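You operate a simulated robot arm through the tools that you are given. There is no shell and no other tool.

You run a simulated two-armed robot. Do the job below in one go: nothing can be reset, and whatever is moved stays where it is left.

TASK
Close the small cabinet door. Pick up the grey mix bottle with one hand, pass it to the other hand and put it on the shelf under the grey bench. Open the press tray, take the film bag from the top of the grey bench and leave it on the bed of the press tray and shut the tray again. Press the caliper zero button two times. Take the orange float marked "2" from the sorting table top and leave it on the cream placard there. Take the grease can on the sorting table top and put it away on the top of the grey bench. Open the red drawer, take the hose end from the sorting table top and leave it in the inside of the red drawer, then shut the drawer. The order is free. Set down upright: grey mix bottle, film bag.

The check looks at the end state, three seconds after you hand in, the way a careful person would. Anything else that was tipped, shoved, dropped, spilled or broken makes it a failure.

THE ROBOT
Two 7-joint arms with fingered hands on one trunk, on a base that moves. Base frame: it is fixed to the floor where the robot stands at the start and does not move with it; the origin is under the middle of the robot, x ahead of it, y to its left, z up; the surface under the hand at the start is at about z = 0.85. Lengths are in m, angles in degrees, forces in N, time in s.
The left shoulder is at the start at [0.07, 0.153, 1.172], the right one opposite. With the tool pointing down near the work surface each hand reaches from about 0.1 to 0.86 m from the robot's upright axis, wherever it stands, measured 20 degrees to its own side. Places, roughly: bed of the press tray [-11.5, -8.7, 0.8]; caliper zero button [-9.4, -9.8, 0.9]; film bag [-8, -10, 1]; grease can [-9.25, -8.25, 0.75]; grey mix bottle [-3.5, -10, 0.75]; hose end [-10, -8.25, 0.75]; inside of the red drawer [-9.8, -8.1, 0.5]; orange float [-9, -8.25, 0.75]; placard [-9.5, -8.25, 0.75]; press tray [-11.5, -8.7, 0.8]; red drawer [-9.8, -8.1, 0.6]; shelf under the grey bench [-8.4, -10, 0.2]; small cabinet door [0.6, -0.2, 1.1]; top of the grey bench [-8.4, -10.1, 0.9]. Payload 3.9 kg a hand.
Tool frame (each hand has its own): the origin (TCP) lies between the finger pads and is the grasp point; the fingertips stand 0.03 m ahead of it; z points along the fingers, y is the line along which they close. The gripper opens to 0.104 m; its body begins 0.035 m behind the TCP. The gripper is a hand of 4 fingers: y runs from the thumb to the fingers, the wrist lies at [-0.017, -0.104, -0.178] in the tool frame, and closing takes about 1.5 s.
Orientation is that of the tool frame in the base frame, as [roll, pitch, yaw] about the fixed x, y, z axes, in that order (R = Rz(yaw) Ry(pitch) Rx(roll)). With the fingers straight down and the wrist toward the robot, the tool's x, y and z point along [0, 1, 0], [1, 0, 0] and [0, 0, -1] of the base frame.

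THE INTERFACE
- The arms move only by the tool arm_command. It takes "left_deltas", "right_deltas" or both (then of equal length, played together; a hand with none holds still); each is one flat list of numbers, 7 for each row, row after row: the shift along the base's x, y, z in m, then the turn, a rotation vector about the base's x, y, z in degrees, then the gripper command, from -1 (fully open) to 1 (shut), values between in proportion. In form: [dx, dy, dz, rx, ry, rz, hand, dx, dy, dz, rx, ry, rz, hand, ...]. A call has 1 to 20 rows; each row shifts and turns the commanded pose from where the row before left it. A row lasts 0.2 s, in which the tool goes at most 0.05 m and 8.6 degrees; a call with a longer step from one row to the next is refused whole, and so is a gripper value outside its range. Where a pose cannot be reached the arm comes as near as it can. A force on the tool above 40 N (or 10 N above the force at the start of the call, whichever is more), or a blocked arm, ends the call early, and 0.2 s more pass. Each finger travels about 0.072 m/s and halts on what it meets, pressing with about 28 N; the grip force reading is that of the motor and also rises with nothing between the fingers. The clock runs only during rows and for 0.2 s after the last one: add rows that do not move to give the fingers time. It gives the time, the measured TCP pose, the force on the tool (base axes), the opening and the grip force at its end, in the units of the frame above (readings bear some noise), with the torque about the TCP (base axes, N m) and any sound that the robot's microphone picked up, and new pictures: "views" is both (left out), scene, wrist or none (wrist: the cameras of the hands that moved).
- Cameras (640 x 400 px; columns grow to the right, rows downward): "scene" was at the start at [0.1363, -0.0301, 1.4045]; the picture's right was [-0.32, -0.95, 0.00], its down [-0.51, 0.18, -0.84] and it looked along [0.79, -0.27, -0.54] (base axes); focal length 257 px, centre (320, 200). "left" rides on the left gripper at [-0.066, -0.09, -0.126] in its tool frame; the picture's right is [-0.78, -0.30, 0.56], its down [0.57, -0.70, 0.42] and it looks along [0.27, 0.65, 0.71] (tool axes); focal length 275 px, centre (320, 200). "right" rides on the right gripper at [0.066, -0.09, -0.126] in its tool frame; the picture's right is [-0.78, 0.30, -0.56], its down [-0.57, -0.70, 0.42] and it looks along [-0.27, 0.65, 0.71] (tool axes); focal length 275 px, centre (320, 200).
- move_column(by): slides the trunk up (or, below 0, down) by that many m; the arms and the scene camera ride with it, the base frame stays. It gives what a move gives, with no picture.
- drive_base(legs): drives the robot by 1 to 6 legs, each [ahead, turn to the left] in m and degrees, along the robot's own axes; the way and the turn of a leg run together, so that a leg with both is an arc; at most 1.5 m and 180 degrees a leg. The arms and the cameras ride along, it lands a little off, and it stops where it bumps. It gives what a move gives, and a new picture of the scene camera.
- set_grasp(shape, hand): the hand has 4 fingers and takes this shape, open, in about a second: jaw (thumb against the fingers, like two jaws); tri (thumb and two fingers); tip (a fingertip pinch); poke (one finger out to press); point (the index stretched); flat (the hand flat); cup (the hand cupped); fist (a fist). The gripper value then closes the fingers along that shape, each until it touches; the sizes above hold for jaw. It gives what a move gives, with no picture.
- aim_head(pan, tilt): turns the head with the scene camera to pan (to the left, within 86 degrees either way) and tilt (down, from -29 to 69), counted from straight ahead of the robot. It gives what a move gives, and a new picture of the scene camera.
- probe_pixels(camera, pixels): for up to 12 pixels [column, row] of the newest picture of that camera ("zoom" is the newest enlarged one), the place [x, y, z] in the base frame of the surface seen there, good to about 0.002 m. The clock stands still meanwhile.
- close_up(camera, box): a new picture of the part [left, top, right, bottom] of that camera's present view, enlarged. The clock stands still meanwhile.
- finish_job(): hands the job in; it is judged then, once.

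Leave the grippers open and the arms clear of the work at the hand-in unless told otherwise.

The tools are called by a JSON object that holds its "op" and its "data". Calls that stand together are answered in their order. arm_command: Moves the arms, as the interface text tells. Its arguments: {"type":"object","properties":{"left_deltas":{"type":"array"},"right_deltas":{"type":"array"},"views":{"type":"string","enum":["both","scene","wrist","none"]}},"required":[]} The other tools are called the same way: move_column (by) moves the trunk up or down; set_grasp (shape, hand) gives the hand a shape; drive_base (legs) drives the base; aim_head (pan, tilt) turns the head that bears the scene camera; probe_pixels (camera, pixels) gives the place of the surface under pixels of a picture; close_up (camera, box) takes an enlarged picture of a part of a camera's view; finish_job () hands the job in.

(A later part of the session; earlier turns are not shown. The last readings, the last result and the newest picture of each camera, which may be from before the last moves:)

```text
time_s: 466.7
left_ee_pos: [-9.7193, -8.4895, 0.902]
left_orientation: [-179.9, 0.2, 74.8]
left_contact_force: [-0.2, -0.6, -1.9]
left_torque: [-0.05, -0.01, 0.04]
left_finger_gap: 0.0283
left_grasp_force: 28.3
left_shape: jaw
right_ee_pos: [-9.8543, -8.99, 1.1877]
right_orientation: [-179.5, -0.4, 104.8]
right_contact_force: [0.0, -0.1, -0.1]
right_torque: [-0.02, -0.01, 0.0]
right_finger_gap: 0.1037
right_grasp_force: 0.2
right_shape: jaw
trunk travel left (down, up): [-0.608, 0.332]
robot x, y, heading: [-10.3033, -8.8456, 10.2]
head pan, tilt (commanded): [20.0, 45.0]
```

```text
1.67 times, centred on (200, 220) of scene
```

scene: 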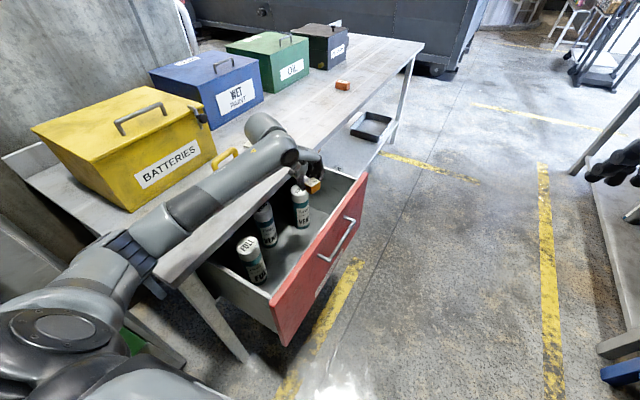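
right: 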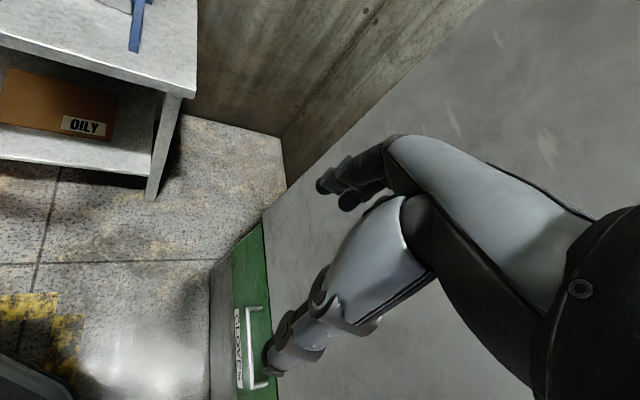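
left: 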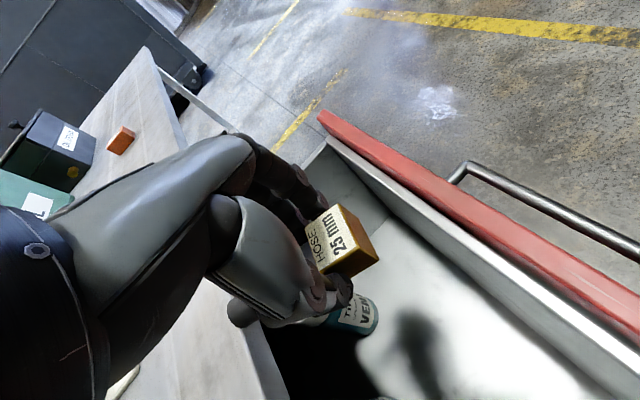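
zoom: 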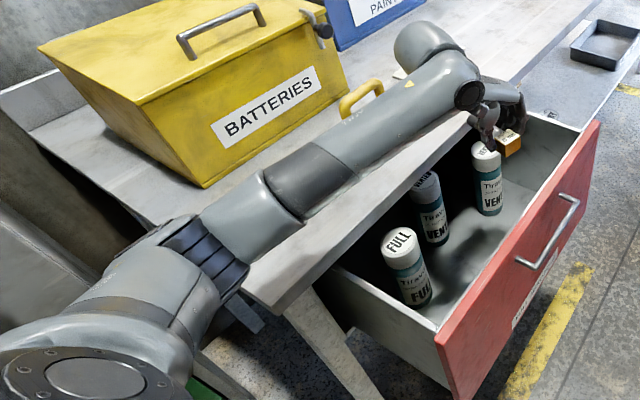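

The elbow sags lower than the wrist when the arm is bent. With the trunk 5 cm higher the arm will be straighter and the forearm higher over the drawer's side wall. I will raise the trunk 5 cm and then lower the hand in steps.

{"op": "move_column", "data": {"by": 0.05}}

{"op": "arm_command", "data": {"left_deltas": [0, 0, -0.04, 0, 0, 0, 1, 0, 0, -0.04, 0, 0, 0, 1, 0, 0, -0.04, 0, 0, 0, 1, 0, 0, -0.04, 0, 0, 0, 1], "views": "both"}}

{"op": "close_up", "data": {"camera": "scene", "box": [60, 100, 380, 340]}}

```text
time_s: 467.6
left_ee_pos: [-9.7183, -8.4902, 0.9537]
left_orientation: [-179.8, 0.3, 74.9]
left_contact_force: [0.1, 0.3, -1.1]
left_torque: [-0.06, -0.02, -0.03]
left_finger_gap: 0.0277
left_grasp_force: 27.9
left_shape: jaw
right_ee_pos: [-9.8547, -8.9906, 1.2382]
right_orientation: [-179.5, -0.5, 104.8]
right_contact_force: [-0.2, -0.9, 0.2]
right_torque: [-0.02, 0.02, -0.02]
right_finger_gap: 0.104
right_grasp_force: 0.1
right_shape: jaw
trunk travel left (down, up): [-0.658, 0.282]
robot x, y, heading: [-10.2999, -8.8457, 10.0]
head pan, tilt (commanded): [20.0, 45.0]
```

```text
time_s: 468.6
left_ee_pos: [-9.7175, -8.4896, 0.7938]
left_orientation: [-179.8, 0.1, 74.8]
left_contact_force: [0.3, 0.5, -2.0]
left_torque: [-0.01, 0.03, 0.01]
left_finger_gap: 0.0278
left_grasp_force: 27.7
left_shape: jaw
right_ee_pos: [-9.8535, -8.9909, 1.2372]
right_orientation: [-179.5, -0.4, 104.8]
right_contact_force: [-1.2, -0.5, 0.1]
right_torque: [0.02, 0.02, 0.03]
right_finger_gap: 0.1039
right_grasp_force: 0.1
right_shape: jaw
trunk travel left (down, up): [-0.658, 0.282]
robot x, y, heading: [-10.3054, -8.8445, 10.0]
head pan, tilt (commanded): [20.0, 45.0]
```

scene: 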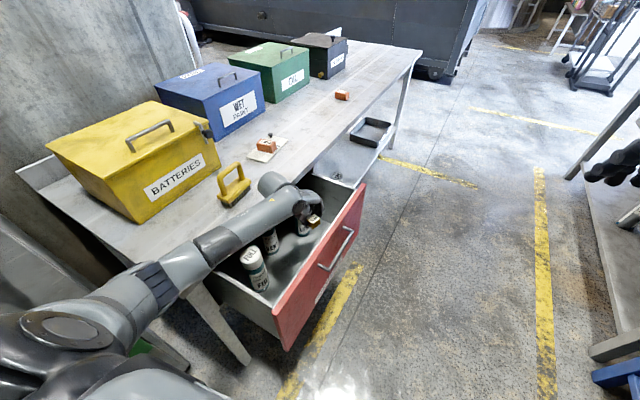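
left: 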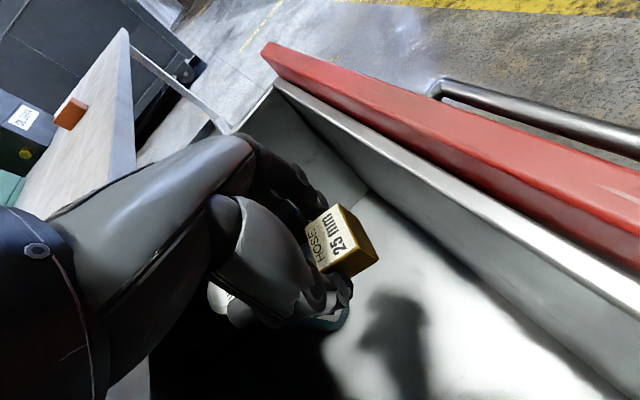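

```text
1.67 times, centred on (220, 220) of scene
```

zoom: 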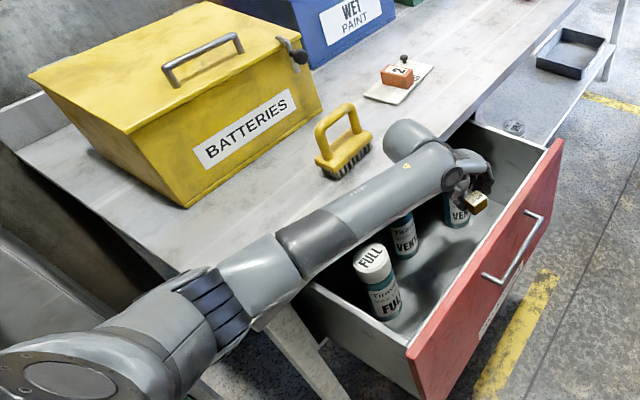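

I will probe the forearm again against the table's front edge (y = -8.383, z 0.85), the drawer wall (z 0.80) and the cans.

{"op": "probe_pixels", "data": {"camera": "zoom", "pixels": [[300, 240], [310, 265], [350, 215], [360, 235], [390, 185], [400, 205], [250, 270], [265, 300], [430, 170], [415, 140], [372, 255], [455, 200]]}}

{"op": "probe_pixels", "data": {"camera": "left", "pixels": [[320, 322], [340, 320], [335, 250], [350, 285], [225, 300], [400, 220], [500, 260], [180, 330]]}}

```text
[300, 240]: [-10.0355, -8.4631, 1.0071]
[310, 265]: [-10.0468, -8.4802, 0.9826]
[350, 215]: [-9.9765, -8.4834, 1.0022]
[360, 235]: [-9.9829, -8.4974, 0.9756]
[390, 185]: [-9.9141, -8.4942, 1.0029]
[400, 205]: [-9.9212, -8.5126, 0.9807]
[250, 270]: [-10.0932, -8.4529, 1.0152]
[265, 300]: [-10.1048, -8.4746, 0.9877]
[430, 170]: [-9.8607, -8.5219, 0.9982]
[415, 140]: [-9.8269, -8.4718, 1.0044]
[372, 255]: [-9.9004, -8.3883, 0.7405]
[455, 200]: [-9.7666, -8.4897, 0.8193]
```

```text
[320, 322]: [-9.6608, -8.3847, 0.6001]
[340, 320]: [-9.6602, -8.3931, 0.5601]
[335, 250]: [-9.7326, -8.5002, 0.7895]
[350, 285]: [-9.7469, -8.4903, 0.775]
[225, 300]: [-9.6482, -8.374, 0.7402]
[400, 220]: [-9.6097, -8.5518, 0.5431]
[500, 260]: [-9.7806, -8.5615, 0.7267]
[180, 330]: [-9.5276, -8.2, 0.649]
```

The forearm runs level at z 0.95, 4–5 cm clear of the table edge. My wrist camera would come close to the drawer front, so I will turn the hand -12° and shift 1.5 cm left while lowering to z about 0.70.

{"op": "arm_command", "data": {"left_deltas": [-0.005, 0, -0.03, 0, 0, -4, 1, -0.005, 0, -0.03, 0, 0, -4, 1, -0.005, 0, -0.03, 0, 0, -4, 1], "views": "both"}}

{"op": "close_up", "data": {"camera": "scene", "box": [60, 100, 380, 340]}}

```text
time_s: 469.4
left_ee_pos: [-9.7353, -8.491, 0.7029]
left_orientation: [-179.9, 0.1, 62.7]
left_contact_force: [0.6, 0.0, -1.4]
left_torque: [-0.06, 0.05, 0.0]
left_finger_gap: 0.0277
left_grasp_force: 28.0
left_shape: jaw
right_ee_pos: [-9.8546, -8.9907, 1.2383]
right_orientation: [-179.4, -0.5, 104.8]
right_contact_force: [-0.5, -0.5, -0.4]
right_torque: [0.0, -0.03, 0.02]
right_finger_gap: 0.1039
right_grasp_force: 0.0
right_shape: jaw
trunk travel left (down, up): [-0.658, 0.282]
robot x, y, heading: [-10.3009, -8.8456, 10.1]
head pan, tilt (commanded): [20.0, 45.0]
```

scene: 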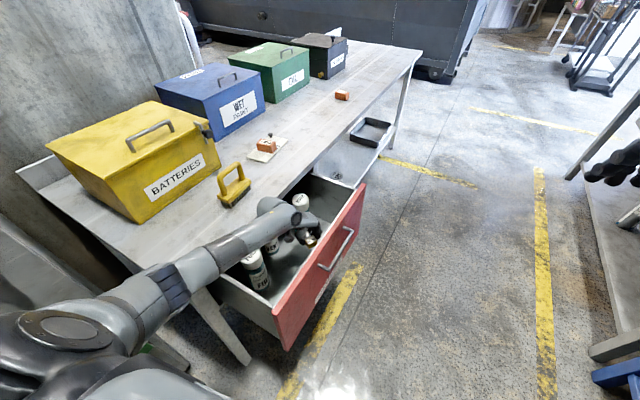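
left: 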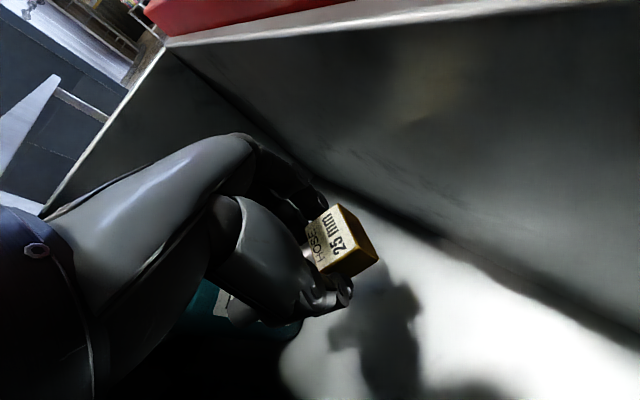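

```text
1.67 times, centred on (220, 220) of scene
```

zoom: 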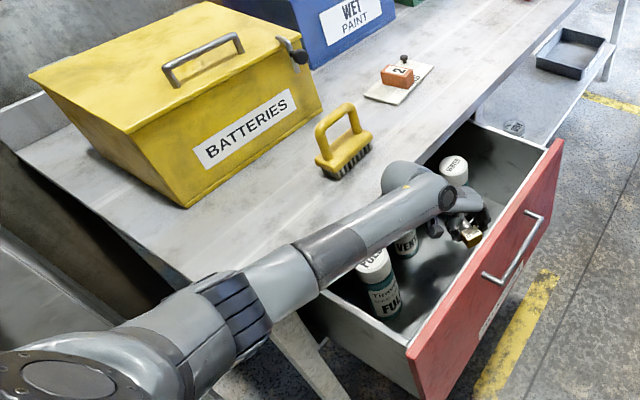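

I will probe the forearm and wrist end against the table edge again.

{"op": "probe_pixels", "data": {"camera": "zoom", "pixels": [[400, 172], [388, 180], [425, 185], [350, 230], [345, 245], [290, 255], [300, 275], [240, 290], [255, 330], [370, 215], [375, 258], [410, 240]]}}

```text
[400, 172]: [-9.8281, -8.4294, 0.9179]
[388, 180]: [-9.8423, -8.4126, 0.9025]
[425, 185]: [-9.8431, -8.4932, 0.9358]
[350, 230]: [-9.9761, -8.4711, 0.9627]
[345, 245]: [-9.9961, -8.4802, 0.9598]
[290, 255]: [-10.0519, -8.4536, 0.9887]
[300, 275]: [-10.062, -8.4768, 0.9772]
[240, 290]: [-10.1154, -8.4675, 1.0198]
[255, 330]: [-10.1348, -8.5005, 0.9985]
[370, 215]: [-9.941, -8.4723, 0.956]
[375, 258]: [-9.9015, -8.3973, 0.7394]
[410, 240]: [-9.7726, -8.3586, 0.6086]
```

The wrist's end is at y = -8.413, 3 cm in front of the table edge, and the elbow is now higher than the wrist. I will shift 7 mm toward the drawer front and lower another 8 cm slowly.

{"op": "arm_command", "data": {"left_deltas": [0, -0.004, -0.02, 0, 0, 0, 1, 0, -0.003, -0.02, 0, 0, 0, 1, 0, 0, -0.02, 0, 0, 0, 1, 0, 0, -0.02, 0, 0, 0, 1], "views": "both"}}

{"op": "close_up", "data": {"camera": "scene", "box": [160, 140, 380, 320]}}

```text
time_s: 470.4
left_ee_pos: [-9.7333, -8.497, 0.6234]
left_orientation: [-179.9, 0.1, 62.8]
left_contact_force: [-0.4, 0.8, -0.9]
left_torque: [-0.02, 0.01, -0.02]
left_finger_gap: 0.0279
left_grasp_force: 28.0
left_shape: jaw
right_ee_pos: [-9.8542, -8.991, 1.2371]
right_orientation: [-179.5, -0.4, 104.7]
right_contact_force: [0.7, 0.0, -0.5]
right_torque: [-0.01, -0.01, -0.01]
right_finger_gap: 0.1037
right_grasp_force: 0.1
right_shape: jaw
trunk travel left (down, up): [-0.658, 0.282]
robot x, y, heading: [-10.301, -8.8434, 10.1]
head pan, tilt (commanded): [20.0, 45.0]
```

scene: 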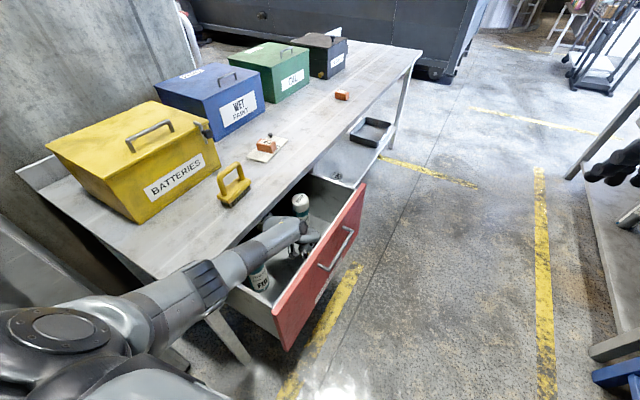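
left: 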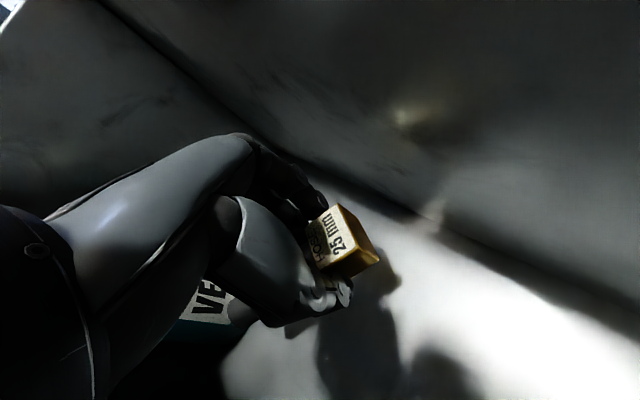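

```text
2.22 times, centred on (270, 230) of scene
```

zoom: 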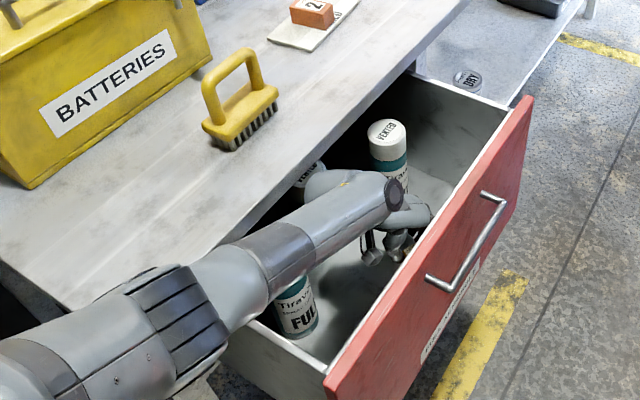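

No contact so far; the hose end is about 4 cm above the floor. I will probe forearm clearance once more, especially over the "FULL" can (top z 0.739).

{"op": "probe_pixels", "data": {"camera": "zoom", "pixels": [[290, 225], [305, 245], [265, 245], [275, 280], [230, 270], [245, 310], [330, 180], [315, 175], [345, 195], [300, 300], [375, 185], [200, 300]]}}

```text
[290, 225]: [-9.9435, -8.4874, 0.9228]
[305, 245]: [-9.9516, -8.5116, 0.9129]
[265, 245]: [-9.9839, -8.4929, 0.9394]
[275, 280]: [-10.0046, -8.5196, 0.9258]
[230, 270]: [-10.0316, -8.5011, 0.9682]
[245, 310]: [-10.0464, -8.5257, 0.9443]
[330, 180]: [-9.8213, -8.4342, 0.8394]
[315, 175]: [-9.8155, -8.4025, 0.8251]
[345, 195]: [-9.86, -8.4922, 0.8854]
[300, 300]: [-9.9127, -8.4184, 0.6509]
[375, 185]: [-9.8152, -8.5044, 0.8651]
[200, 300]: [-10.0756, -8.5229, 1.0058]
```

Forearm underside is about 0.82 or higher everywhere, above the can and side wall. I will lower 3.5 cm more, then feel for the floor.

{"op": "arm_command", "data": {"left_deltas": [0, 0, -0.015, 0, 0, 0, 1, 0, 0, -0.015, 0, 0, 0, 1, 0, 0, -0.005, 0, 0, 0, 1, 0, 0, -0.004, 0, 0, 0, 1], "views": "wrist"}}

```text
time_s: 471.4
left_ee_pos: [-9.7357, -8.4982, 0.5939]
left_orientation: [-179.8, 0.2, 62.8]
left_contact_force: [0.0, 0.0, -1.4]
left_torque: [-0.02, 0.04, 0.01]
left_finger_gap: 0.0278
left_grasp_force: 27.7
left_shape: jaw
left hand out of reach, approached as far as the arm can: row 3, 4
right_ee_pos: [-9.8545, -8.9907, 1.2374]
right_orientation: [-179.6, -0.4, 104.9]
right_contact_force: [0.0, 0.7, 0.0]
right_torque: [-0.04, -0.01, -0.01]
right_finger_gap: 0.1035
right_grasp_force: 0.1
right_shape: jaw
trunk travel left (down, up): [-0.658, 0.282]
robot x, y, heading: [-10.3042, -8.8461, 10.3]
head pan, tilt (commanded): [20.0, 45.0]
```

left: 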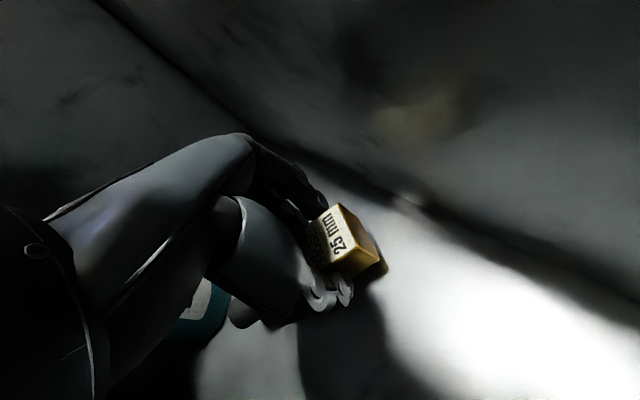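

The arm is fully stretched with the hose end about 1.5 cm above the floor. I will lower the last bit with the trunk in small steps.

{"op": "move_column", "data": {"by": -0.01}}

{"op": "move_column", "data": {"by": -0.004}}

```text
time_s: 472.0
left_ee_pos: [-9.7368, -8.4984, 0.584]
left_orientation: [-179.9, 0.2, 62.7]
left_contact_force: [-0.1, -0.5, -2.1]
left_torque: [-0.06, 0.0, 0.0]
left_finger_gap: 0.0278
left_grasp_force: 28.4
left_shape: jaw
right_ee_pos: [-9.8547, -8.991, 1.2269]
right_orientation: [-179.6, -0.2, 104.8]
right_contact_force: [-0.7, 0.3, -0.3]
right_torque: [0.01, 0.0, -0.02]
right_finger_gap: 0.104
right_grasp_force: 0.0
right_shape: jaw
trunk travel left (down, up): [-0.648, 0.292]
robot x, y, heading: [-10.3043, -8.8438, 10.1]
head pan, tilt (commanded): [20.0, 45.0]
```

```text
time_s: 472.5
left_ee_pos: [-9.7359, -8.4989, 0.5799]
left_orientation: [-180.0, 0.2, 62.8]
left_contact_force: [-0.1, 0.3, -1.1]
left_torque: [-0.04, 0.04, -0.02]
left_finger_gap: 0.0279
left_grasp_force: 27.9
left_shape: jaw
right_ee_pos: [-9.8546, -8.9914, 1.224]
right_orientation: [-179.4, -0.4, 104.8]
right_contact_force: [-0.9, 0.0, 0.2]
right_torque: [0.02, 0.0, -0.01]
right_finger_gap: 0.1038
right_grasp_force: 0.0
right_shape: jaw
trunk travel left (down, up): [-0.644, 0.296]
robot x, y, heading: [-10.3008, -8.844, 10.0]
head pan, tilt (commanded): [20.0, 45.0]
```

I am about 3 mm above the floor. One more small step down.

{"op": "move_column", "data": {"by": -0.004}}

```text
time_s: 473.1
left_ee_pos: [-9.7353, -8.4981, 0.5766]
left_orientation: [-179.8, 0.3, 62.8]
left_contact_force: [0.3, 0.4, -1.6]
left_torque: [0.0, -0.02, -0.03]
left_finger_gap: 0.0279
left_grasp_force: 28.1
left_shape: jaw
right_ee_pos: [-9.8534, -8.9905, 1.219]
right_orientation: [-179.6, -0.4, 104.8]
right_contact_force: [-0.4, -0.6, -0.3]
right_torque: [0.03, 0.0, -0.03]
right_finger_gap: 0.1039
right_grasp_force: 0.0
right_shape: jaw
trunk travel left (down, up): [-0.64, 0.3]
robot x, y, heading: [-10.3, -8.8429, 10.2]
head pan, tilt (commanded): [20.0, 45.0]
```

I will lower 2 mm more and then release.

{"op": "move_column", "data": {"by": -0.002}}

{"op": "arm_command", "data": {"left_deltas": [0, 0, 0, 0, 0, 0, 0.6, 0, 0, 0, 0, 0, 0, 0.3, 0, 0, 0, 0, 0, 0, 0, 0, 0, 0, 0, 0, 0, -0.2, 0, 0, 0, 0, 0, 0, -0.2], "views": "wrist"}}

```text
time_s: 473.6
left_ee_pos: [-9.7351, -8.4994, 0.5754]
left_orientation: [180.0, 0.1, 62.9]
left_contact_force: [-1.4, -0.4, 5.6]
left_torque: [0.02, 0.02, 0.0]
left_finger_gap: 0.0279
left_grasp_force: 28.0
left_shape: jaw
right_ee_pos: [-9.8547, -8.9913, 1.2175]
right_orientation: [-179.7, -0.4, 104.9]
right_contact_force: [0.2, -0.1, 0.6]
right_torque: [-0.03, 0.01, 0.03]
right_finger_gap: 0.104
right_grasp_force: 0.1
right_shape: jaw
trunk travel left (down, up): [-0.638, 0.302]
robot x, y, heading: [-10.3023, -8.8455, 10.0]
head pan, tilt (commanded): [20.0, 45.0]
```

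```text
time_s: 474.8
left_ee_pos: [-9.7355, -8.4982, 0.5741]
left_orientation: [-179.8, 0.1, 62.9]
left_contact_force: [0.3, -0.4, -0.4]
left_torque: [0.0, 0.01, 0.0]
left_finger_gap: 0.062
left_grasp_force: 0.1
left_shape: jaw
right_ee_pos: [-9.8542, -8.9906, 1.2167]
right_orientation: [-179.6, -0.3, 104.8]
right_contact_force: [0.3, 0.0, 0.7]
right_torque: [-0.03, 0.02, 0.0]
right_finger_gap: 0.104
right_grasp_force: 0.1
right_shape: jaw
trunk travel left (down, up): [-0.638, 0.302]
robot x, y, heading: [-10.3038, -8.8461, 10.3]
head pan, tilt (commanded): [20.0, 45.0]
```

left: 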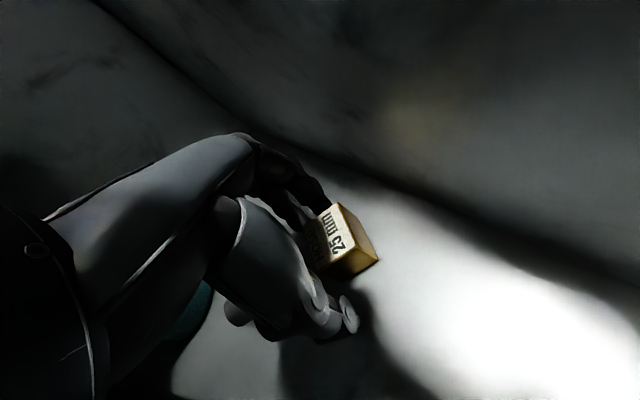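

The hose end rests on the drawer floor and the hand is open. I will raise the hand straight up the way it came.

{"op": "arm_command", "data": {"left_deltas": [0, 0, 0.015, 0, 0, 0, -0.2, 0, 0, 0.025, 0, 0, 0, -0.2, 0, 0, 0.03, 0, 0, 0, -0.2, 0, 0, 0.035, 0, 0, 0, -0.2, 0, 0.003, 0.035, 0, 0, 0, -0.2, 0, 0, 0.04, 0, 0, 0, -0.2, 0, 0, 0.04, 0, 0, 0, -0.2, 0, 0, 0.04, 0, 0, 0, -0.5, 0, 0, 0.04, 0, 0, 0, -1, 0, 0, 0.04, 0, 0, 0, -1, 0, 0, 0.04, 0, 0, 0, -1, 0, 0, 0.04, 0, 0, 0, -1], "views": "both"}}

{"op": "close_up", "data": {"camera": "scene", "box": [180, 140, 400, 320]}}

```text
time_s: 477.4
left_ee_pos: [-9.7347, -8.4975, 0.5869]
left_orientation: [-180.0, 0.2, 62.8]
left_contact_force: [0.2, 1.3, 0.8]
left_torque: [-0.01, 0.04, 0.02]
left_finger_gap: 0.1036
left_grasp_force: 0.1
left_shape: jaw
left hand out of reach, approached as far as the arm can: row 1, 2, 3, 4, 5, 6, 7, 8, 9, 10, 11, 12
right_ee_pos: [-9.8541, -8.9915, 1.2175]
right_orientation: [-179.7, -0.3, 104.8]
right_contact_force: [-0.2, -0.5, 1.0]
right_torque: [0.01, 0.07, -0.01]
right_finger_gap: 0.104
right_grasp_force: 0.0
right_shape: jaw
trunk travel left (down, up): [-0.638, 0.302]
robot x, y, heading: [-10.3006, -8.8461, 10.3]
head pan, tilt (commanded): [20.0, 45.0]
```

scene: 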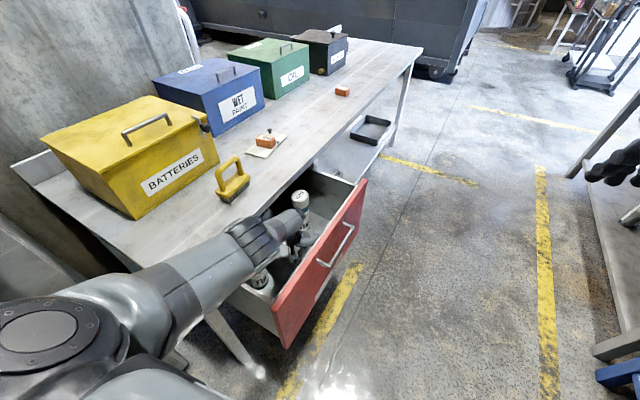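
left: 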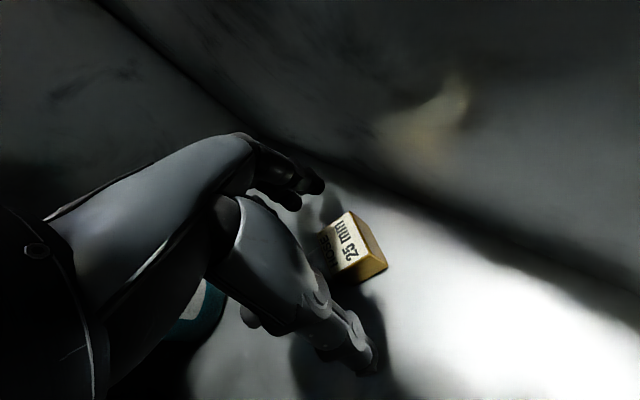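

```text
2.22 times, centred on (290, 230) of scene
```

zoom: 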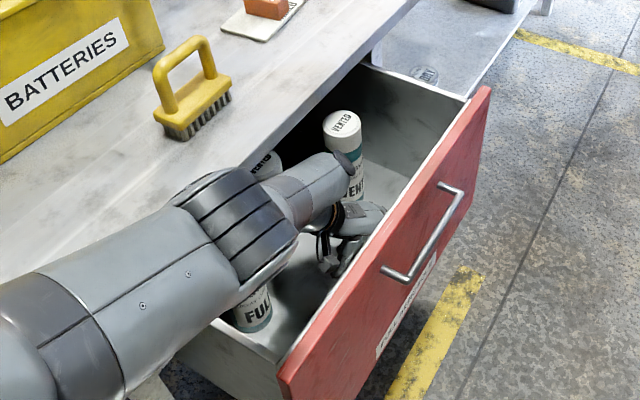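

The hand hardly rose; instead the arm folded differently and the elbow moved in over the drawer's left side. I will stop and probe the elbow's position before doing anything else.

{"op": "probe_pixels", "data": {"camera": "zoom", "pixels": [[200, 185], [180, 200], [215, 210], [240, 235], [270, 220], [255, 265], [215, 300], [300, 180], [320, 190], [150, 230], [230, 285], [345, 158]]}}

```text
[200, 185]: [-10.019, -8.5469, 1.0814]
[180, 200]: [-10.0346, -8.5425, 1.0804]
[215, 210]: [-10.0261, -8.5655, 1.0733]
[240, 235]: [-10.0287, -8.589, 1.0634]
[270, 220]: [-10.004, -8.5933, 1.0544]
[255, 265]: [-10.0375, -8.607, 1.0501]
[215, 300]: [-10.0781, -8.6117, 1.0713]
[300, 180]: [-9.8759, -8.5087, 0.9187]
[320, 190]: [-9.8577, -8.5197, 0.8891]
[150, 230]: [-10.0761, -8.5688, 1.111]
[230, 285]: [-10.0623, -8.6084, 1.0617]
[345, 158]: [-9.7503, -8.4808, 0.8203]
```

The elbow is actually high (z about 1.05) and in front of the table edge, so nothing is trapped. I will lift the whole arm straight up using the trunk.

{"op": "move_column", "data": {"by": 0.1}}

{"op": "move_column", "data": {"by": 0.2}}

{"op": "aim_head", "data": {"pan": 20, "tilt": 50}}

```text
time_s: 478.7
left_ee_pos: [-9.7351, -8.4965, 0.6878]
left_orientation: [-179.9, 0.2, 62.8]
left_contact_force: [-0.4, 0.2, 0.6]
left_torque: [0.0, 0.02, -0.03]
left_finger_gap: 0.1037
left_grasp_force: 0.1
left_shape: jaw
right_ee_pos: [-9.8534, -8.9908, 1.3171]
right_orientation: [-179.6, -0.5, 104.9]
right_contact_force: [0.0, -0.5, -0.8]
right_torque: [0.01, 0.0, -0.03]
right_finger_gap: 0.1038
right_grasp_force: 0.0
right_shape: jaw
trunk travel left (down, up): [-0.738, 0.202]
robot x, y, heading: [-10.3017, -8.8425, 10.1]
head pan, tilt (commanded): [20.0, 45.0]
```

```text
time_s: 480.9
left_ee_pos: [-9.7353, -8.4985, 0.8872]
left_orientation: [-179.9, 0.3, 62.8]
left_contact_force: [-0.4, -0.3, -0.6]
left_torque: [0.03, -0.02, 0.0]
left_finger_gap: 0.1036
left_grasp_force: 0.1
left_shape: jaw
right_ee_pos: [-9.8545, -8.9904, 1.5174]
right_orientation: [-179.6, -0.3, 104.8]
right_contact_force: [-0.3, -0.4, 0.2]
right_torque: [0.02, -0.01, -0.02]
right_finger_gap: 0.1042
right_grasp_force: 0.1
right_shape: jaw
trunk travel left (down, up): [-0.938, 0.002]
robot x, y, heading: [-10.2978, -8.8431, 10.3]
head pan, tilt (commanded): [20.0, 45.0]
```

```text
time_s: 481.5
left_ee_pos: [-9.7349, -8.4963, 0.8869]
left_orientation: [-180.0, 0.1, 62.8]
left_contact_force: [0.6, -0.5, 0.2]
left_torque: [0.01, 0.01, 0.02]
left_finger_gap: 0.1037
left_grasp_force: 0.1
left_shape: jaw
right_ee_pos: [-9.8546, -8.9911, 1.5178]
right_orientation: [-179.6, -0.4, 104.8]
right_contact_force: [0.2, -0.6, -0.6]
right_torque: [-0.01, 0.02, -0.01]
right_finger_gap: 0.1041
right_grasp_force: 0.1
right_shape: jaw
trunk travel left (down, up): [-0.938, 0.002]
robot x, y, heading: [-10.3005, -8.8472, 10.1]
head pan, tilt (commanded): [20.0, 50.0]
```

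scene: 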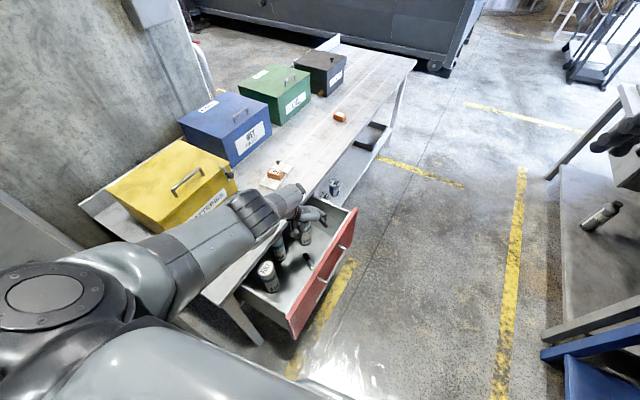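

The hand is out of the drawer. I will zoom in to check the hose end and the cans in the drawer.

{"op": "close_up", "data": {"camera": "scene", "box": [240, 190, 370, 340]}}

{"op": "probe_pixels", "data": {"camera": "scene", "pixels": [[308, 261], [266, 268], [305, 225], [300, 300], [330, 265], [311, 268]]}}

```text
2.67 times, centred on (305, 265) of scene
```

zoom: 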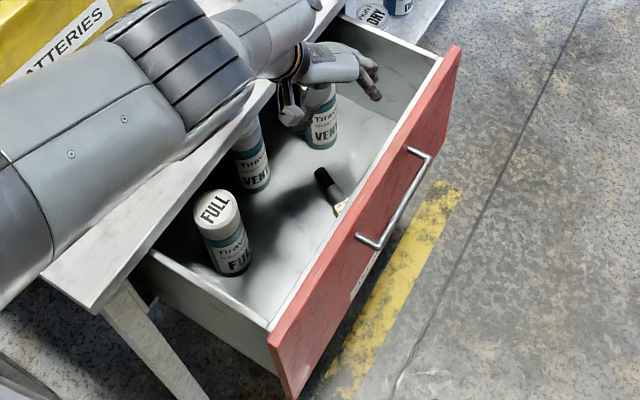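

```text
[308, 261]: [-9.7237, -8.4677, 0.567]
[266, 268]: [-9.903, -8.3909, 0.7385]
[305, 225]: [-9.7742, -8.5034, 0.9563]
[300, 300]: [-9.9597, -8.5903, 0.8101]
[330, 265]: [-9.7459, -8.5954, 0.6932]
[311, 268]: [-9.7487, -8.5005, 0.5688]
```

The hose end lies in the drawer front and all three cans stand. Now I will raise and withdraw the left hand, checking how the arm responds.

{"op": "arm_command", "data": {"left_deltas": [-0.01, -0.01, 0.03, 0, 0, 0, -1, -0.02, -0.015, 0.035, 0, 0, 3, -1, -0.02, -0.015, 0.035, 0, 0, 3, -1], "views": "scene"}}

```text
time_s: 482.3
left_ee_pos: [-9.7345, -8.4972, 0.8873]
left_orientation: [-179.8, 0.2, 62.8]
left_contact_force: [0.5, 0.6, 0.2]
left_torque: [-0.01, -0.01, 0.01]
left_finger_gap: 0.104
left_grasp_force: 0.0
left_shape: jaw
left hand out of reach, approached as far as the arm can: row 1, 2, 3
right_ee_pos: [-9.8548, -8.991, 1.5187]
right_orientation: [-179.6, -0.4, 104.8]
right_contact_force: [-0.6, 0.7, -0.5]
right_torque: [0.0, 0.01, 0.0]
right_finger_gap: 0.1039
right_grasp_force: 0.0
right_shape: jaw
trunk travel left (down, up): [-0.938, 0.002]
robot x, y, heading: [-10.3023, -8.8452, 9.8]
head pan, tilt (commanded): [20.0, 50.0]
```

scene: 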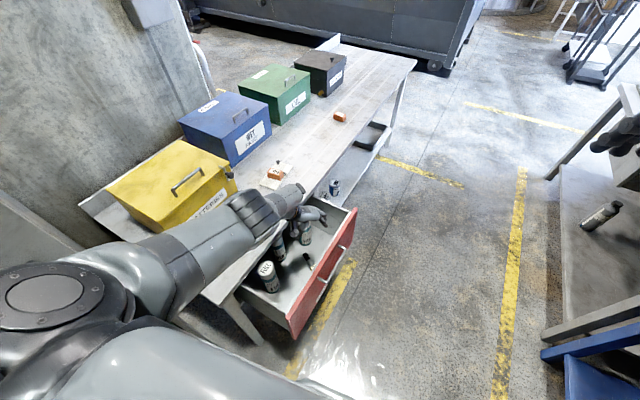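

The left arm won't take that move from this posture. The hand is above the drawer walls (tips z 0.857 vs 0.811), so I will withdraw it by backing the base 0.4 m, which slides the hand out to the left over the drawer's side wall.

{"op": "drive_base", "data": {"legs": [[-0.4, 0]]}}

```text
time_s: 484.8
left_ee_pos: [-10.1269, -8.5716, 0.8869]
left_orientation: [-179.8, 0.3, 62.2]
left_contact_force: [-0.7, 0.5, 0.0]
left_torque: [-0.02, 0.04, 0.0]
left_finger_gap: 0.1037
left_grasp_force: 0.0
left_shape: jaw
right_ee_pos: [-10.25, -9.0631, 1.5157]
right_orientation: [-179.5, -0.5, 104.3]
right_contact_force: [0.3, 0.5, -1.0]
right_torque: [-0.01, 0.0, 0.0]
right_finger_gap: 0.1038
right_grasp_force: 0.0
right_shape: jaw
trunk travel left (down, up): [-0.938, 0.002]
robot x, y, heading: [-10.7012, -8.9139, 9.4]
head pan, tilt (commanded): [20.0, 50.0]
```

scene: 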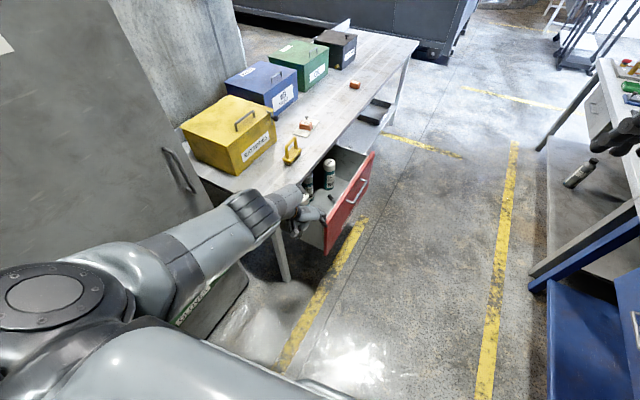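

The hand is clear of the drawer. Now I will try to loosen the left arm with small moves: first toward the robot.

{"op": "arm_command", "data": {"left_deltas": [-0.02, -0.01, 0, 0, 0, 0, -1, -0.02, -0.01, 0, 0, 0, 0, -1], "views": "none"}}

{"op": "arm_command", "data": {"left_deltas": [0, 0, 0.02, 0, 0, 0, -1, 0, 0, 0.02, 0, 0, 0, -1], "views": "none"}}

{"op": "arm_command", "data": {"left_deltas": [0, 0, 0, 0, 0, 6, -1, 0, 0, 0, 0, 0, 6, -1], "views": "scene"}}

```text
time_s: 485.4
left_ee_pos: [-10.1412, -8.5809, 0.8708]
left_orientation: [-180.0, 0.3, 62.3]
left_contact_force: [0.1, -0.6, -0.1]
left_torque: [0.0, -0.04, 0.01]
left_finger_gap: 0.1034
left_grasp_force: 0.1
left_shape: jaw
left hand out of reach, approached as far as the arm can: row 1, 2
right_ee_pos: [-10.2528, -9.0653, 1.5177]
right_orientation: [-179.6, -0.4, 104.3]
right_contact_force: [0.2, -0.5, 0.0]
right_torque: [0.01, 0.01, 0.03]
right_finger_gap: 0.1041
right_grasp_force: 0.1
right_shape: jaw
trunk travel left (down, up): [-0.938, 0.002]
robot x, y, heading: [-10.699, -8.9154, 9.3]
head pan, tilt (commanded): [20.0, 50.0]
```

```text
time_s: 486.0
left_ee_pos: [-10.126, -8.5764, 0.8883]
left_orientation: [180.0, 0.3, 62.2]
left_contact_force: [0.2, 0.2, -0.7]
left_torque: [-0.01, 0.0, -0.03]
left_finger_gap: 0.1036
left_grasp_force: 0.1
left_shape: jaw
left hand out of reach, approached as far as the arm can: row 1, 2
right_ee_pos: [-10.2535, -9.0641, 1.5168]
right_orientation: [-179.4, -0.4, 104.3]
right_contact_force: [-0.1, 0.2, 0.4]
right_torque: [-0.04, 0.0, 0.02]
right_finger_gap: 0.104
right_grasp_force: 0.0
right_shape: jaw
trunk travel left (down, up): [-0.938, 0.002]
robot x, y, heading: [-10.6986, -8.9151, 9.4]
head pan, tilt (commanded): [20.0, 50.0]
```

```text
time_s: 486.6
left_ee_pos: [-10.1199, -8.5745, 0.8803]
left_orientation: [-179.9, 0.2, 74.2]
left_contact_force: [-0.9, -0.3, 0.0]
left_torque: [0.02, 0.01, -0.01]
left_finger_gap: 0.1038
left_grasp_force: 0.0
left_shape: jaw
left hand out of reach, approached as far as the arm can: row 1, 2
right_ee_pos: [-10.2528, -9.0643, 1.5172]
right_orientation: [-179.6, -0.4, 104.3]
right_contact_force: [0.4, 0.6, 0.3]
right_torque: [-0.02, -0.01, -0.01]
right_finger_gap: 0.1039
right_grasp_force: 0.0
right_shape: jaw
trunk travel left (down, up): [-0.938, 0.002]
robot x, y, heading: [-10.6996, -8.9152, 9.5]
head pan, tilt (commanded): [20.0, 50.0]
```

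scene: 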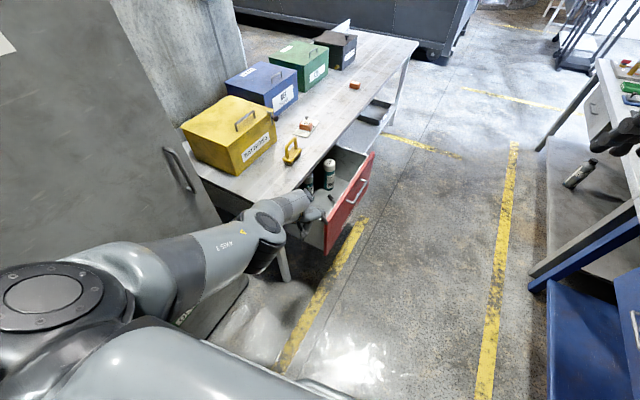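

The yaw responded. I will keep turning the hand toward its natural direction (another +24°), then try raising it again.

{"op": "arm_command", "data": {"left_deltas": [0, 0, 0, 0, 0, 6, -1, 0, 0, 0, 0, 0, 6, -1, 0, 0, 0, 0, 0, 6, -1, 0, 0, 0, 0, 0, 6, -1, 0, 0, 0.02, 0, 0, 0, -1, 0, 0, 0.02, 0, 0, 0, -1, 0, 0, 0.02, 0, 0, 0, -1], "views": "scene"}}

```text
time_s: 488.2
left_ee_pos: [-10.0788, -8.5972, 0.8919]
left_orientation: [-179.9, 0.0, 98.2]
left_contact_force: [-0.2, 0.0, 0.6]
left_torque: [-0.01, -0.02, -0.02]
left_finger_gap: 0.1037
left_grasp_force: 0.0
left_shape: jaw
left hand out of reach, approached as far as the arm can: row 1, 2, 3, 4, 5, 6, 7
right_ee_pos: [-10.2534, -9.0646, 1.5176]
right_orientation: [-179.5, -0.4, 104.2]
right_contact_force: [-0.1, -0.6, -1.2]
right_torque: [-0.04, -0.04, 0.03]
right_finger_gap: 0.104
right_grasp_force: 0.0
right_shape: jaw
trunk travel left (down, up): [-0.938, 0.002]
robot x, y, heading: [-10.6989, -8.9115, 9.4]
head pan, tilt (commanded): [20.0, 50.0]
```

scene: 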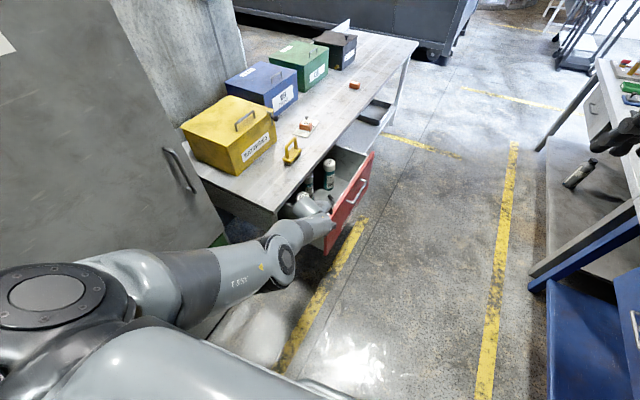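

The arm follows only along its limit surface. The fingertips are above the drawer (0.862 vs 0.811), so I will swing the hand away into the open aisle by turning the base 35° right.

{"op": "drive_base", "data": {"legs": [[0, -35]]}}

{"op": "aim_head", "data": {"pan": 30, "tilt": 40}}

```text
time_s: 490.3
left_ee_pos: [-10.0087, -8.9999, 0.891]
left_orientation: [-179.8, 0.4, 64.2]
left_contact_force: [-0.5, 0.7, 0.1]
left_torque: [0.02, -0.01, -0.02]
left_finger_gap: 0.1038
left_grasp_force: 0.0
left_shape: jaw
right_ee_pos: [-10.4154, -9.2889, 1.5181]
right_orientation: [-179.5, -0.3, 70.1]
right_contact_force: [0.2, -0.3, 0.1]
right_torque: [0.03, 0.02, -0.03]
right_finger_gap: 0.1039
right_grasp_force: 0.0
right_shape: jaw
trunk travel left (down, up): [-0.938, 0.002]
robot x, y, heading: [-10.7016, -8.9076, -24.6]
head pan, tilt (commanded): [20.0, 50.0]
stopped in leg 1: the robot was blocked; the commanded pose is now the measured one
```

scene: 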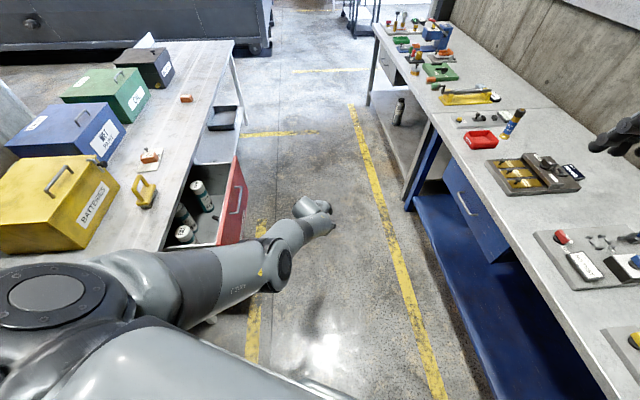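

```text
time_s: 491.0
left_ee_pos: [-10.0086, -8.9999, 0.8917]
left_orientation: [-180.0, 0.4, 64.1]
left_contact_force: [0.2, 0.1, 0.1]
left_torque: [-0.03, 0.02, 0.02]
left_finger_gap: 0.1039
left_grasp_force: 0.0
left_shape: jaw
right_ee_pos: [-10.415, -9.2891, 1.5168]
right_orientation: [-179.5, -0.3, 70.1]
right_contact_force: [-0.3, 0.4, 0.0]
right_torque: [0.0, 0.02, 0.05]
right_finger_gap: 0.1037
right_grasp_force: 0.0
right_shape: jaw
trunk travel left (down, up): [-0.938, 0.002]
robot x, y, heading: [-10.6979, -8.9123, -24.7]
head pan, tilt (commanded): [30.0, 40.0]
```

scene: 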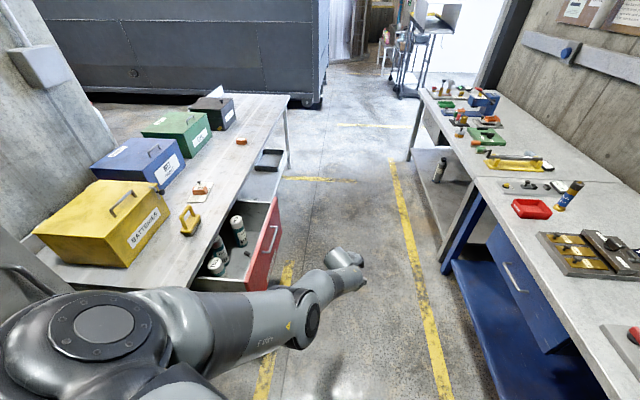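

The turn ended 1° early because something touched, probably the back of my base near the press bench. I will drive forward 0.25 m into the open aisle, away from it, and then check the press bench.

{"op": "drive_base", "data": {"legs": [[0.25, 0]]}}

```text
time_s: 492.9
left_ee_pos: [-9.7807, -9.099, 0.8923]
left_orientation: [-180.0, 0.4, 64.4]
left_contact_force: [0.2, -1.4, 0.2]
left_torque: [0.01, -0.02, 0.01]
left_finger_gap: 0.1038
left_grasp_force: 0.2
left_shape: jaw
right_ee_pos: [-10.1895, -9.3901, 1.5185]
right_orientation: [-179.8, -0.4, 70.3]
right_contact_force: [-0.2, 0.5, -0.5]
right_torque: [-0.02, -0.02, 0.02]
right_finger_gap: 0.1039
right_grasp_force: 0.0
right_shape: jaw
trunk travel left (down, up): [-0.938, 0.002]
robot x, y, heading: [-10.4717, -9.0162, -24.6]
head pan, tilt (commanded): [30.0, 40.0]
```

scene: 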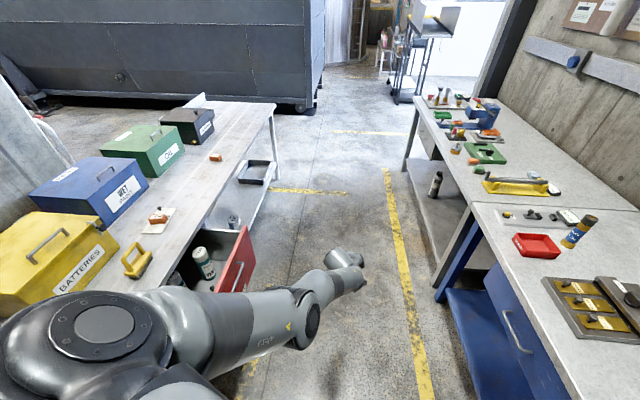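

The arm is now in open space. I will try sideways moves to unlock the posture: outward to the left with a slight rise.

{"op": "arm_command", "data": {"left_deltas": [0.01, 0.027, 0.005, 0, 0, 0, -1, 0.01, 0.027, 0.005, 0, 0, 0, -1, 0.01, 0.027, 0.005, 0, 0, 4, -1, 0, 0.027, 0.01, 0, 0, 4, -1, -0.01, 0.027, 0.01, 0, 0, 4, -1], "views": "scene"}}

```text
time_s: 494.1
left_ee_pos: [-9.7452, -8.9967, 0.8872]
left_orientation: [-179.9, 0.6, 76.5]
left_contact_force: [-0.3, -0.2, 0.6]
left_torque: [0.0, 0.0, -0.01]
left_finger_gap: 0.1038
left_grasp_force: 0.1
left_shape: jaw
left hand out of reach, approached as far as the arm can: row 1, 2, 4, 5
right_ee_pos: [-10.1851, -9.3904, 1.5174]
right_orientation: [-179.6, -0.3, 70.3]
right_contact_force: [-0.8, -0.4, 0.6]
right_torque: [-0.02, 0.04, 0.03]
right_finger_gap: 0.1037
right_grasp_force: 0.1
right_shape: jaw
trunk travel left (down, up): [-0.938, 0.002]
robot x, y, heading: [-10.47, -9.017, -24.4]
head pan, tilt (commanded): [30.0, 40.0]
```

scene: 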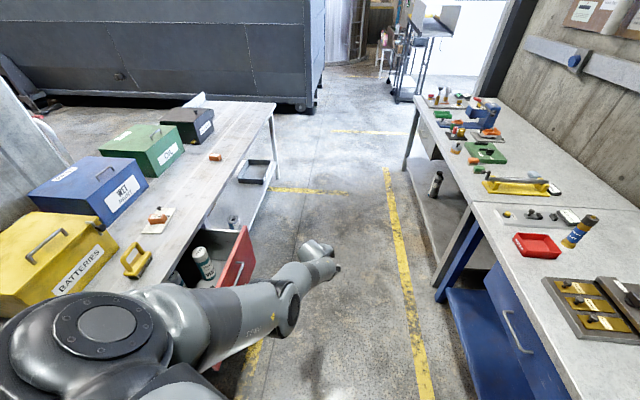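

There's some freedom. I will try tilting the fingers forward while raising, which eases the wrist.

{"op": "arm_command", "data": {"left_deltas": [0, 0, 0.02, -3.3, -7.3, 0, -1, 0, 0, 0.02, -3.3, -7.3, 0, -1, 0, 0, 0.02, -3.3, -7.3, 0, -1, 0, 0, 0.03, -3.3, -7.3, 0, -1, 0, 0, 0.03, -3.3, -7.3, 0, -1], "views": "scene"}}

```text
time_s: 495.3
left_ee_pos: [-9.7253, -8.9952, 0.8984]
left_orientation: [176.2, 0.0, 77.6]
left_contact_force: [-0.1, -0.1, -0.3]
left_torque: [0.02, 0.01, 0.0]
left_finger_gap: 0.104
left_grasp_force: 0.0
left_shape: jaw
left hand out of reach, approached as far as the arm can: row 1, 2, 3, 4, 5
right_ee_pos: [-10.1854, -9.3922, 1.5176]
right_orientation: [-179.5, -0.3, 70.3]
right_contact_force: [0.3, -0.4, -0.6]
right_torque: [-0.02, 0.0, 0.0]
right_finger_gap: 0.1037
right_grasp_force: 0.0
right_shape: jaw
trunk travel left (down, up): [-0.938, 0.002]
robot x, y, heading: [-10.4719, -9.0196, -24.6]
head pan, tilt (commanded): [30.0, 40.0]
```

scene: 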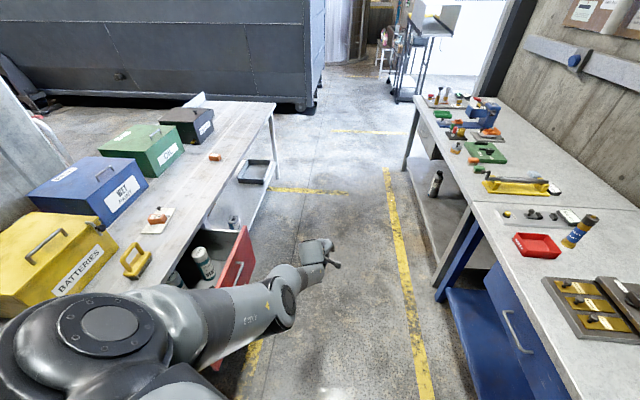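

A wrist joint seems to be at its limit in that direction. I will try the opposite tilt while raising.

{"op": "arm_command", "data": {"left_deltas": [0, 0, 0.01, 3.3, 7.3, 0, -1, 0, 0, 0.01, 3.3, 7.3, 0, -1, 0, 0, 0.02, 3.3, 7.3, 0, -1, 0, 0, 0.02, 3.3, 7.3, 0, -1], "views": "scene"}}

```text
time_s: 496.3
left_ee_pos: [-9.7593, -8.9832, 0.9523]
left_orientation: [-152.2, -6.4, 75.6]
left_contact_force: [-0.4, -0.3, -0.7]
left_torque: [-0.02, 0.01, 0.03]
left_finger_gap: 0.1037
left_grasp_force: 0.1
left_shape: jaw
left hand out of reach, approached as far as the arm can: row 2, 3, 4
right_ee_pos: [-10.1865, -9.3953, 1.5186]
right_orientation: [-179.5, -0.3, 70.3]
right_contact_force: [0.2, 0.1, 0.9]
right_torque: [0.04, 0.0, -0.01]
right_finger_gap: 0.104
right_grasp_force: 0.1
right_shape: jaw
trunk travel left (down, up): [-0.938, 0.002]
robot x, y, heading: [-10.4686, -9.0176, -24.9]
head pan, tilt (commanded): [30.0, 40.0]
```

scene: 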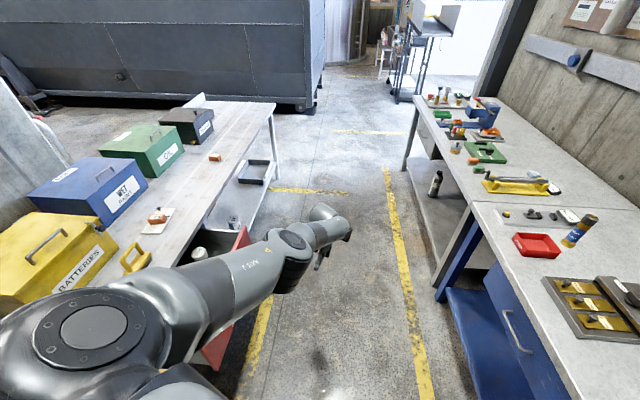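

That works: it rises with the fingers tilted back. I will continue upward in this tilt.

{"op": "arm_command", "data": {"left_deltas": [0, 0, 0.025, 0, 0, 0, -1, 0, 0, 0.03, 0, 0, 0, -1, 0, 0, 0.03, 0, 0, 0, -1, 0, 0, 0.03, 0, 0, 0, -1, 0, 0, 0.03, 0, 0, 0, -1, 0, 0, 0.03, 0, 0, 0, -1], "views": "scene"}}

```text
time_s: 497.7
left_ee_pos: [-9.7516, -9.0009, 0.9847]
left_orientation: [-152.1, -6.3, 75.7]
left_contact_force: [-0.1, 1.1, -0.1]
left_torque: [0.01, -0.04, 0.01]
left_finger_gap: 0.1041
left_grasp_force: 0.0
left_shape: jaw
left hand out of reach, approached as far as the arm can: row 1, 2, 3, 4, 5, 6
right_ee_pos: [-10.1848, -9.393, 1.5177]
right_orientation: [-179.5, -0.3, 70.2]
right_contact_force: [-0.2, 0.5, 0.6]
right_torque: [0.01, 0.01, -0.01]
right_finger_gap: 0.1041
right_grasp_force: 0.0
right_shape: jaw
trunk travel left (down, up): [-0.938, 0.002]
robot x, y, heading: [-10.4699, -9.0163, -24.6]
head pan, tilt (commanded): [30.0, 40.0]
```

scene: 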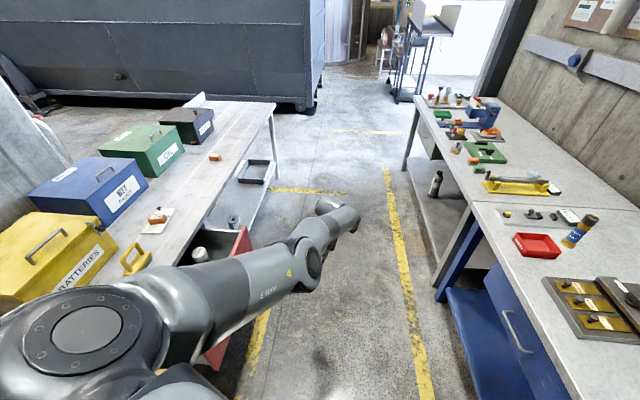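

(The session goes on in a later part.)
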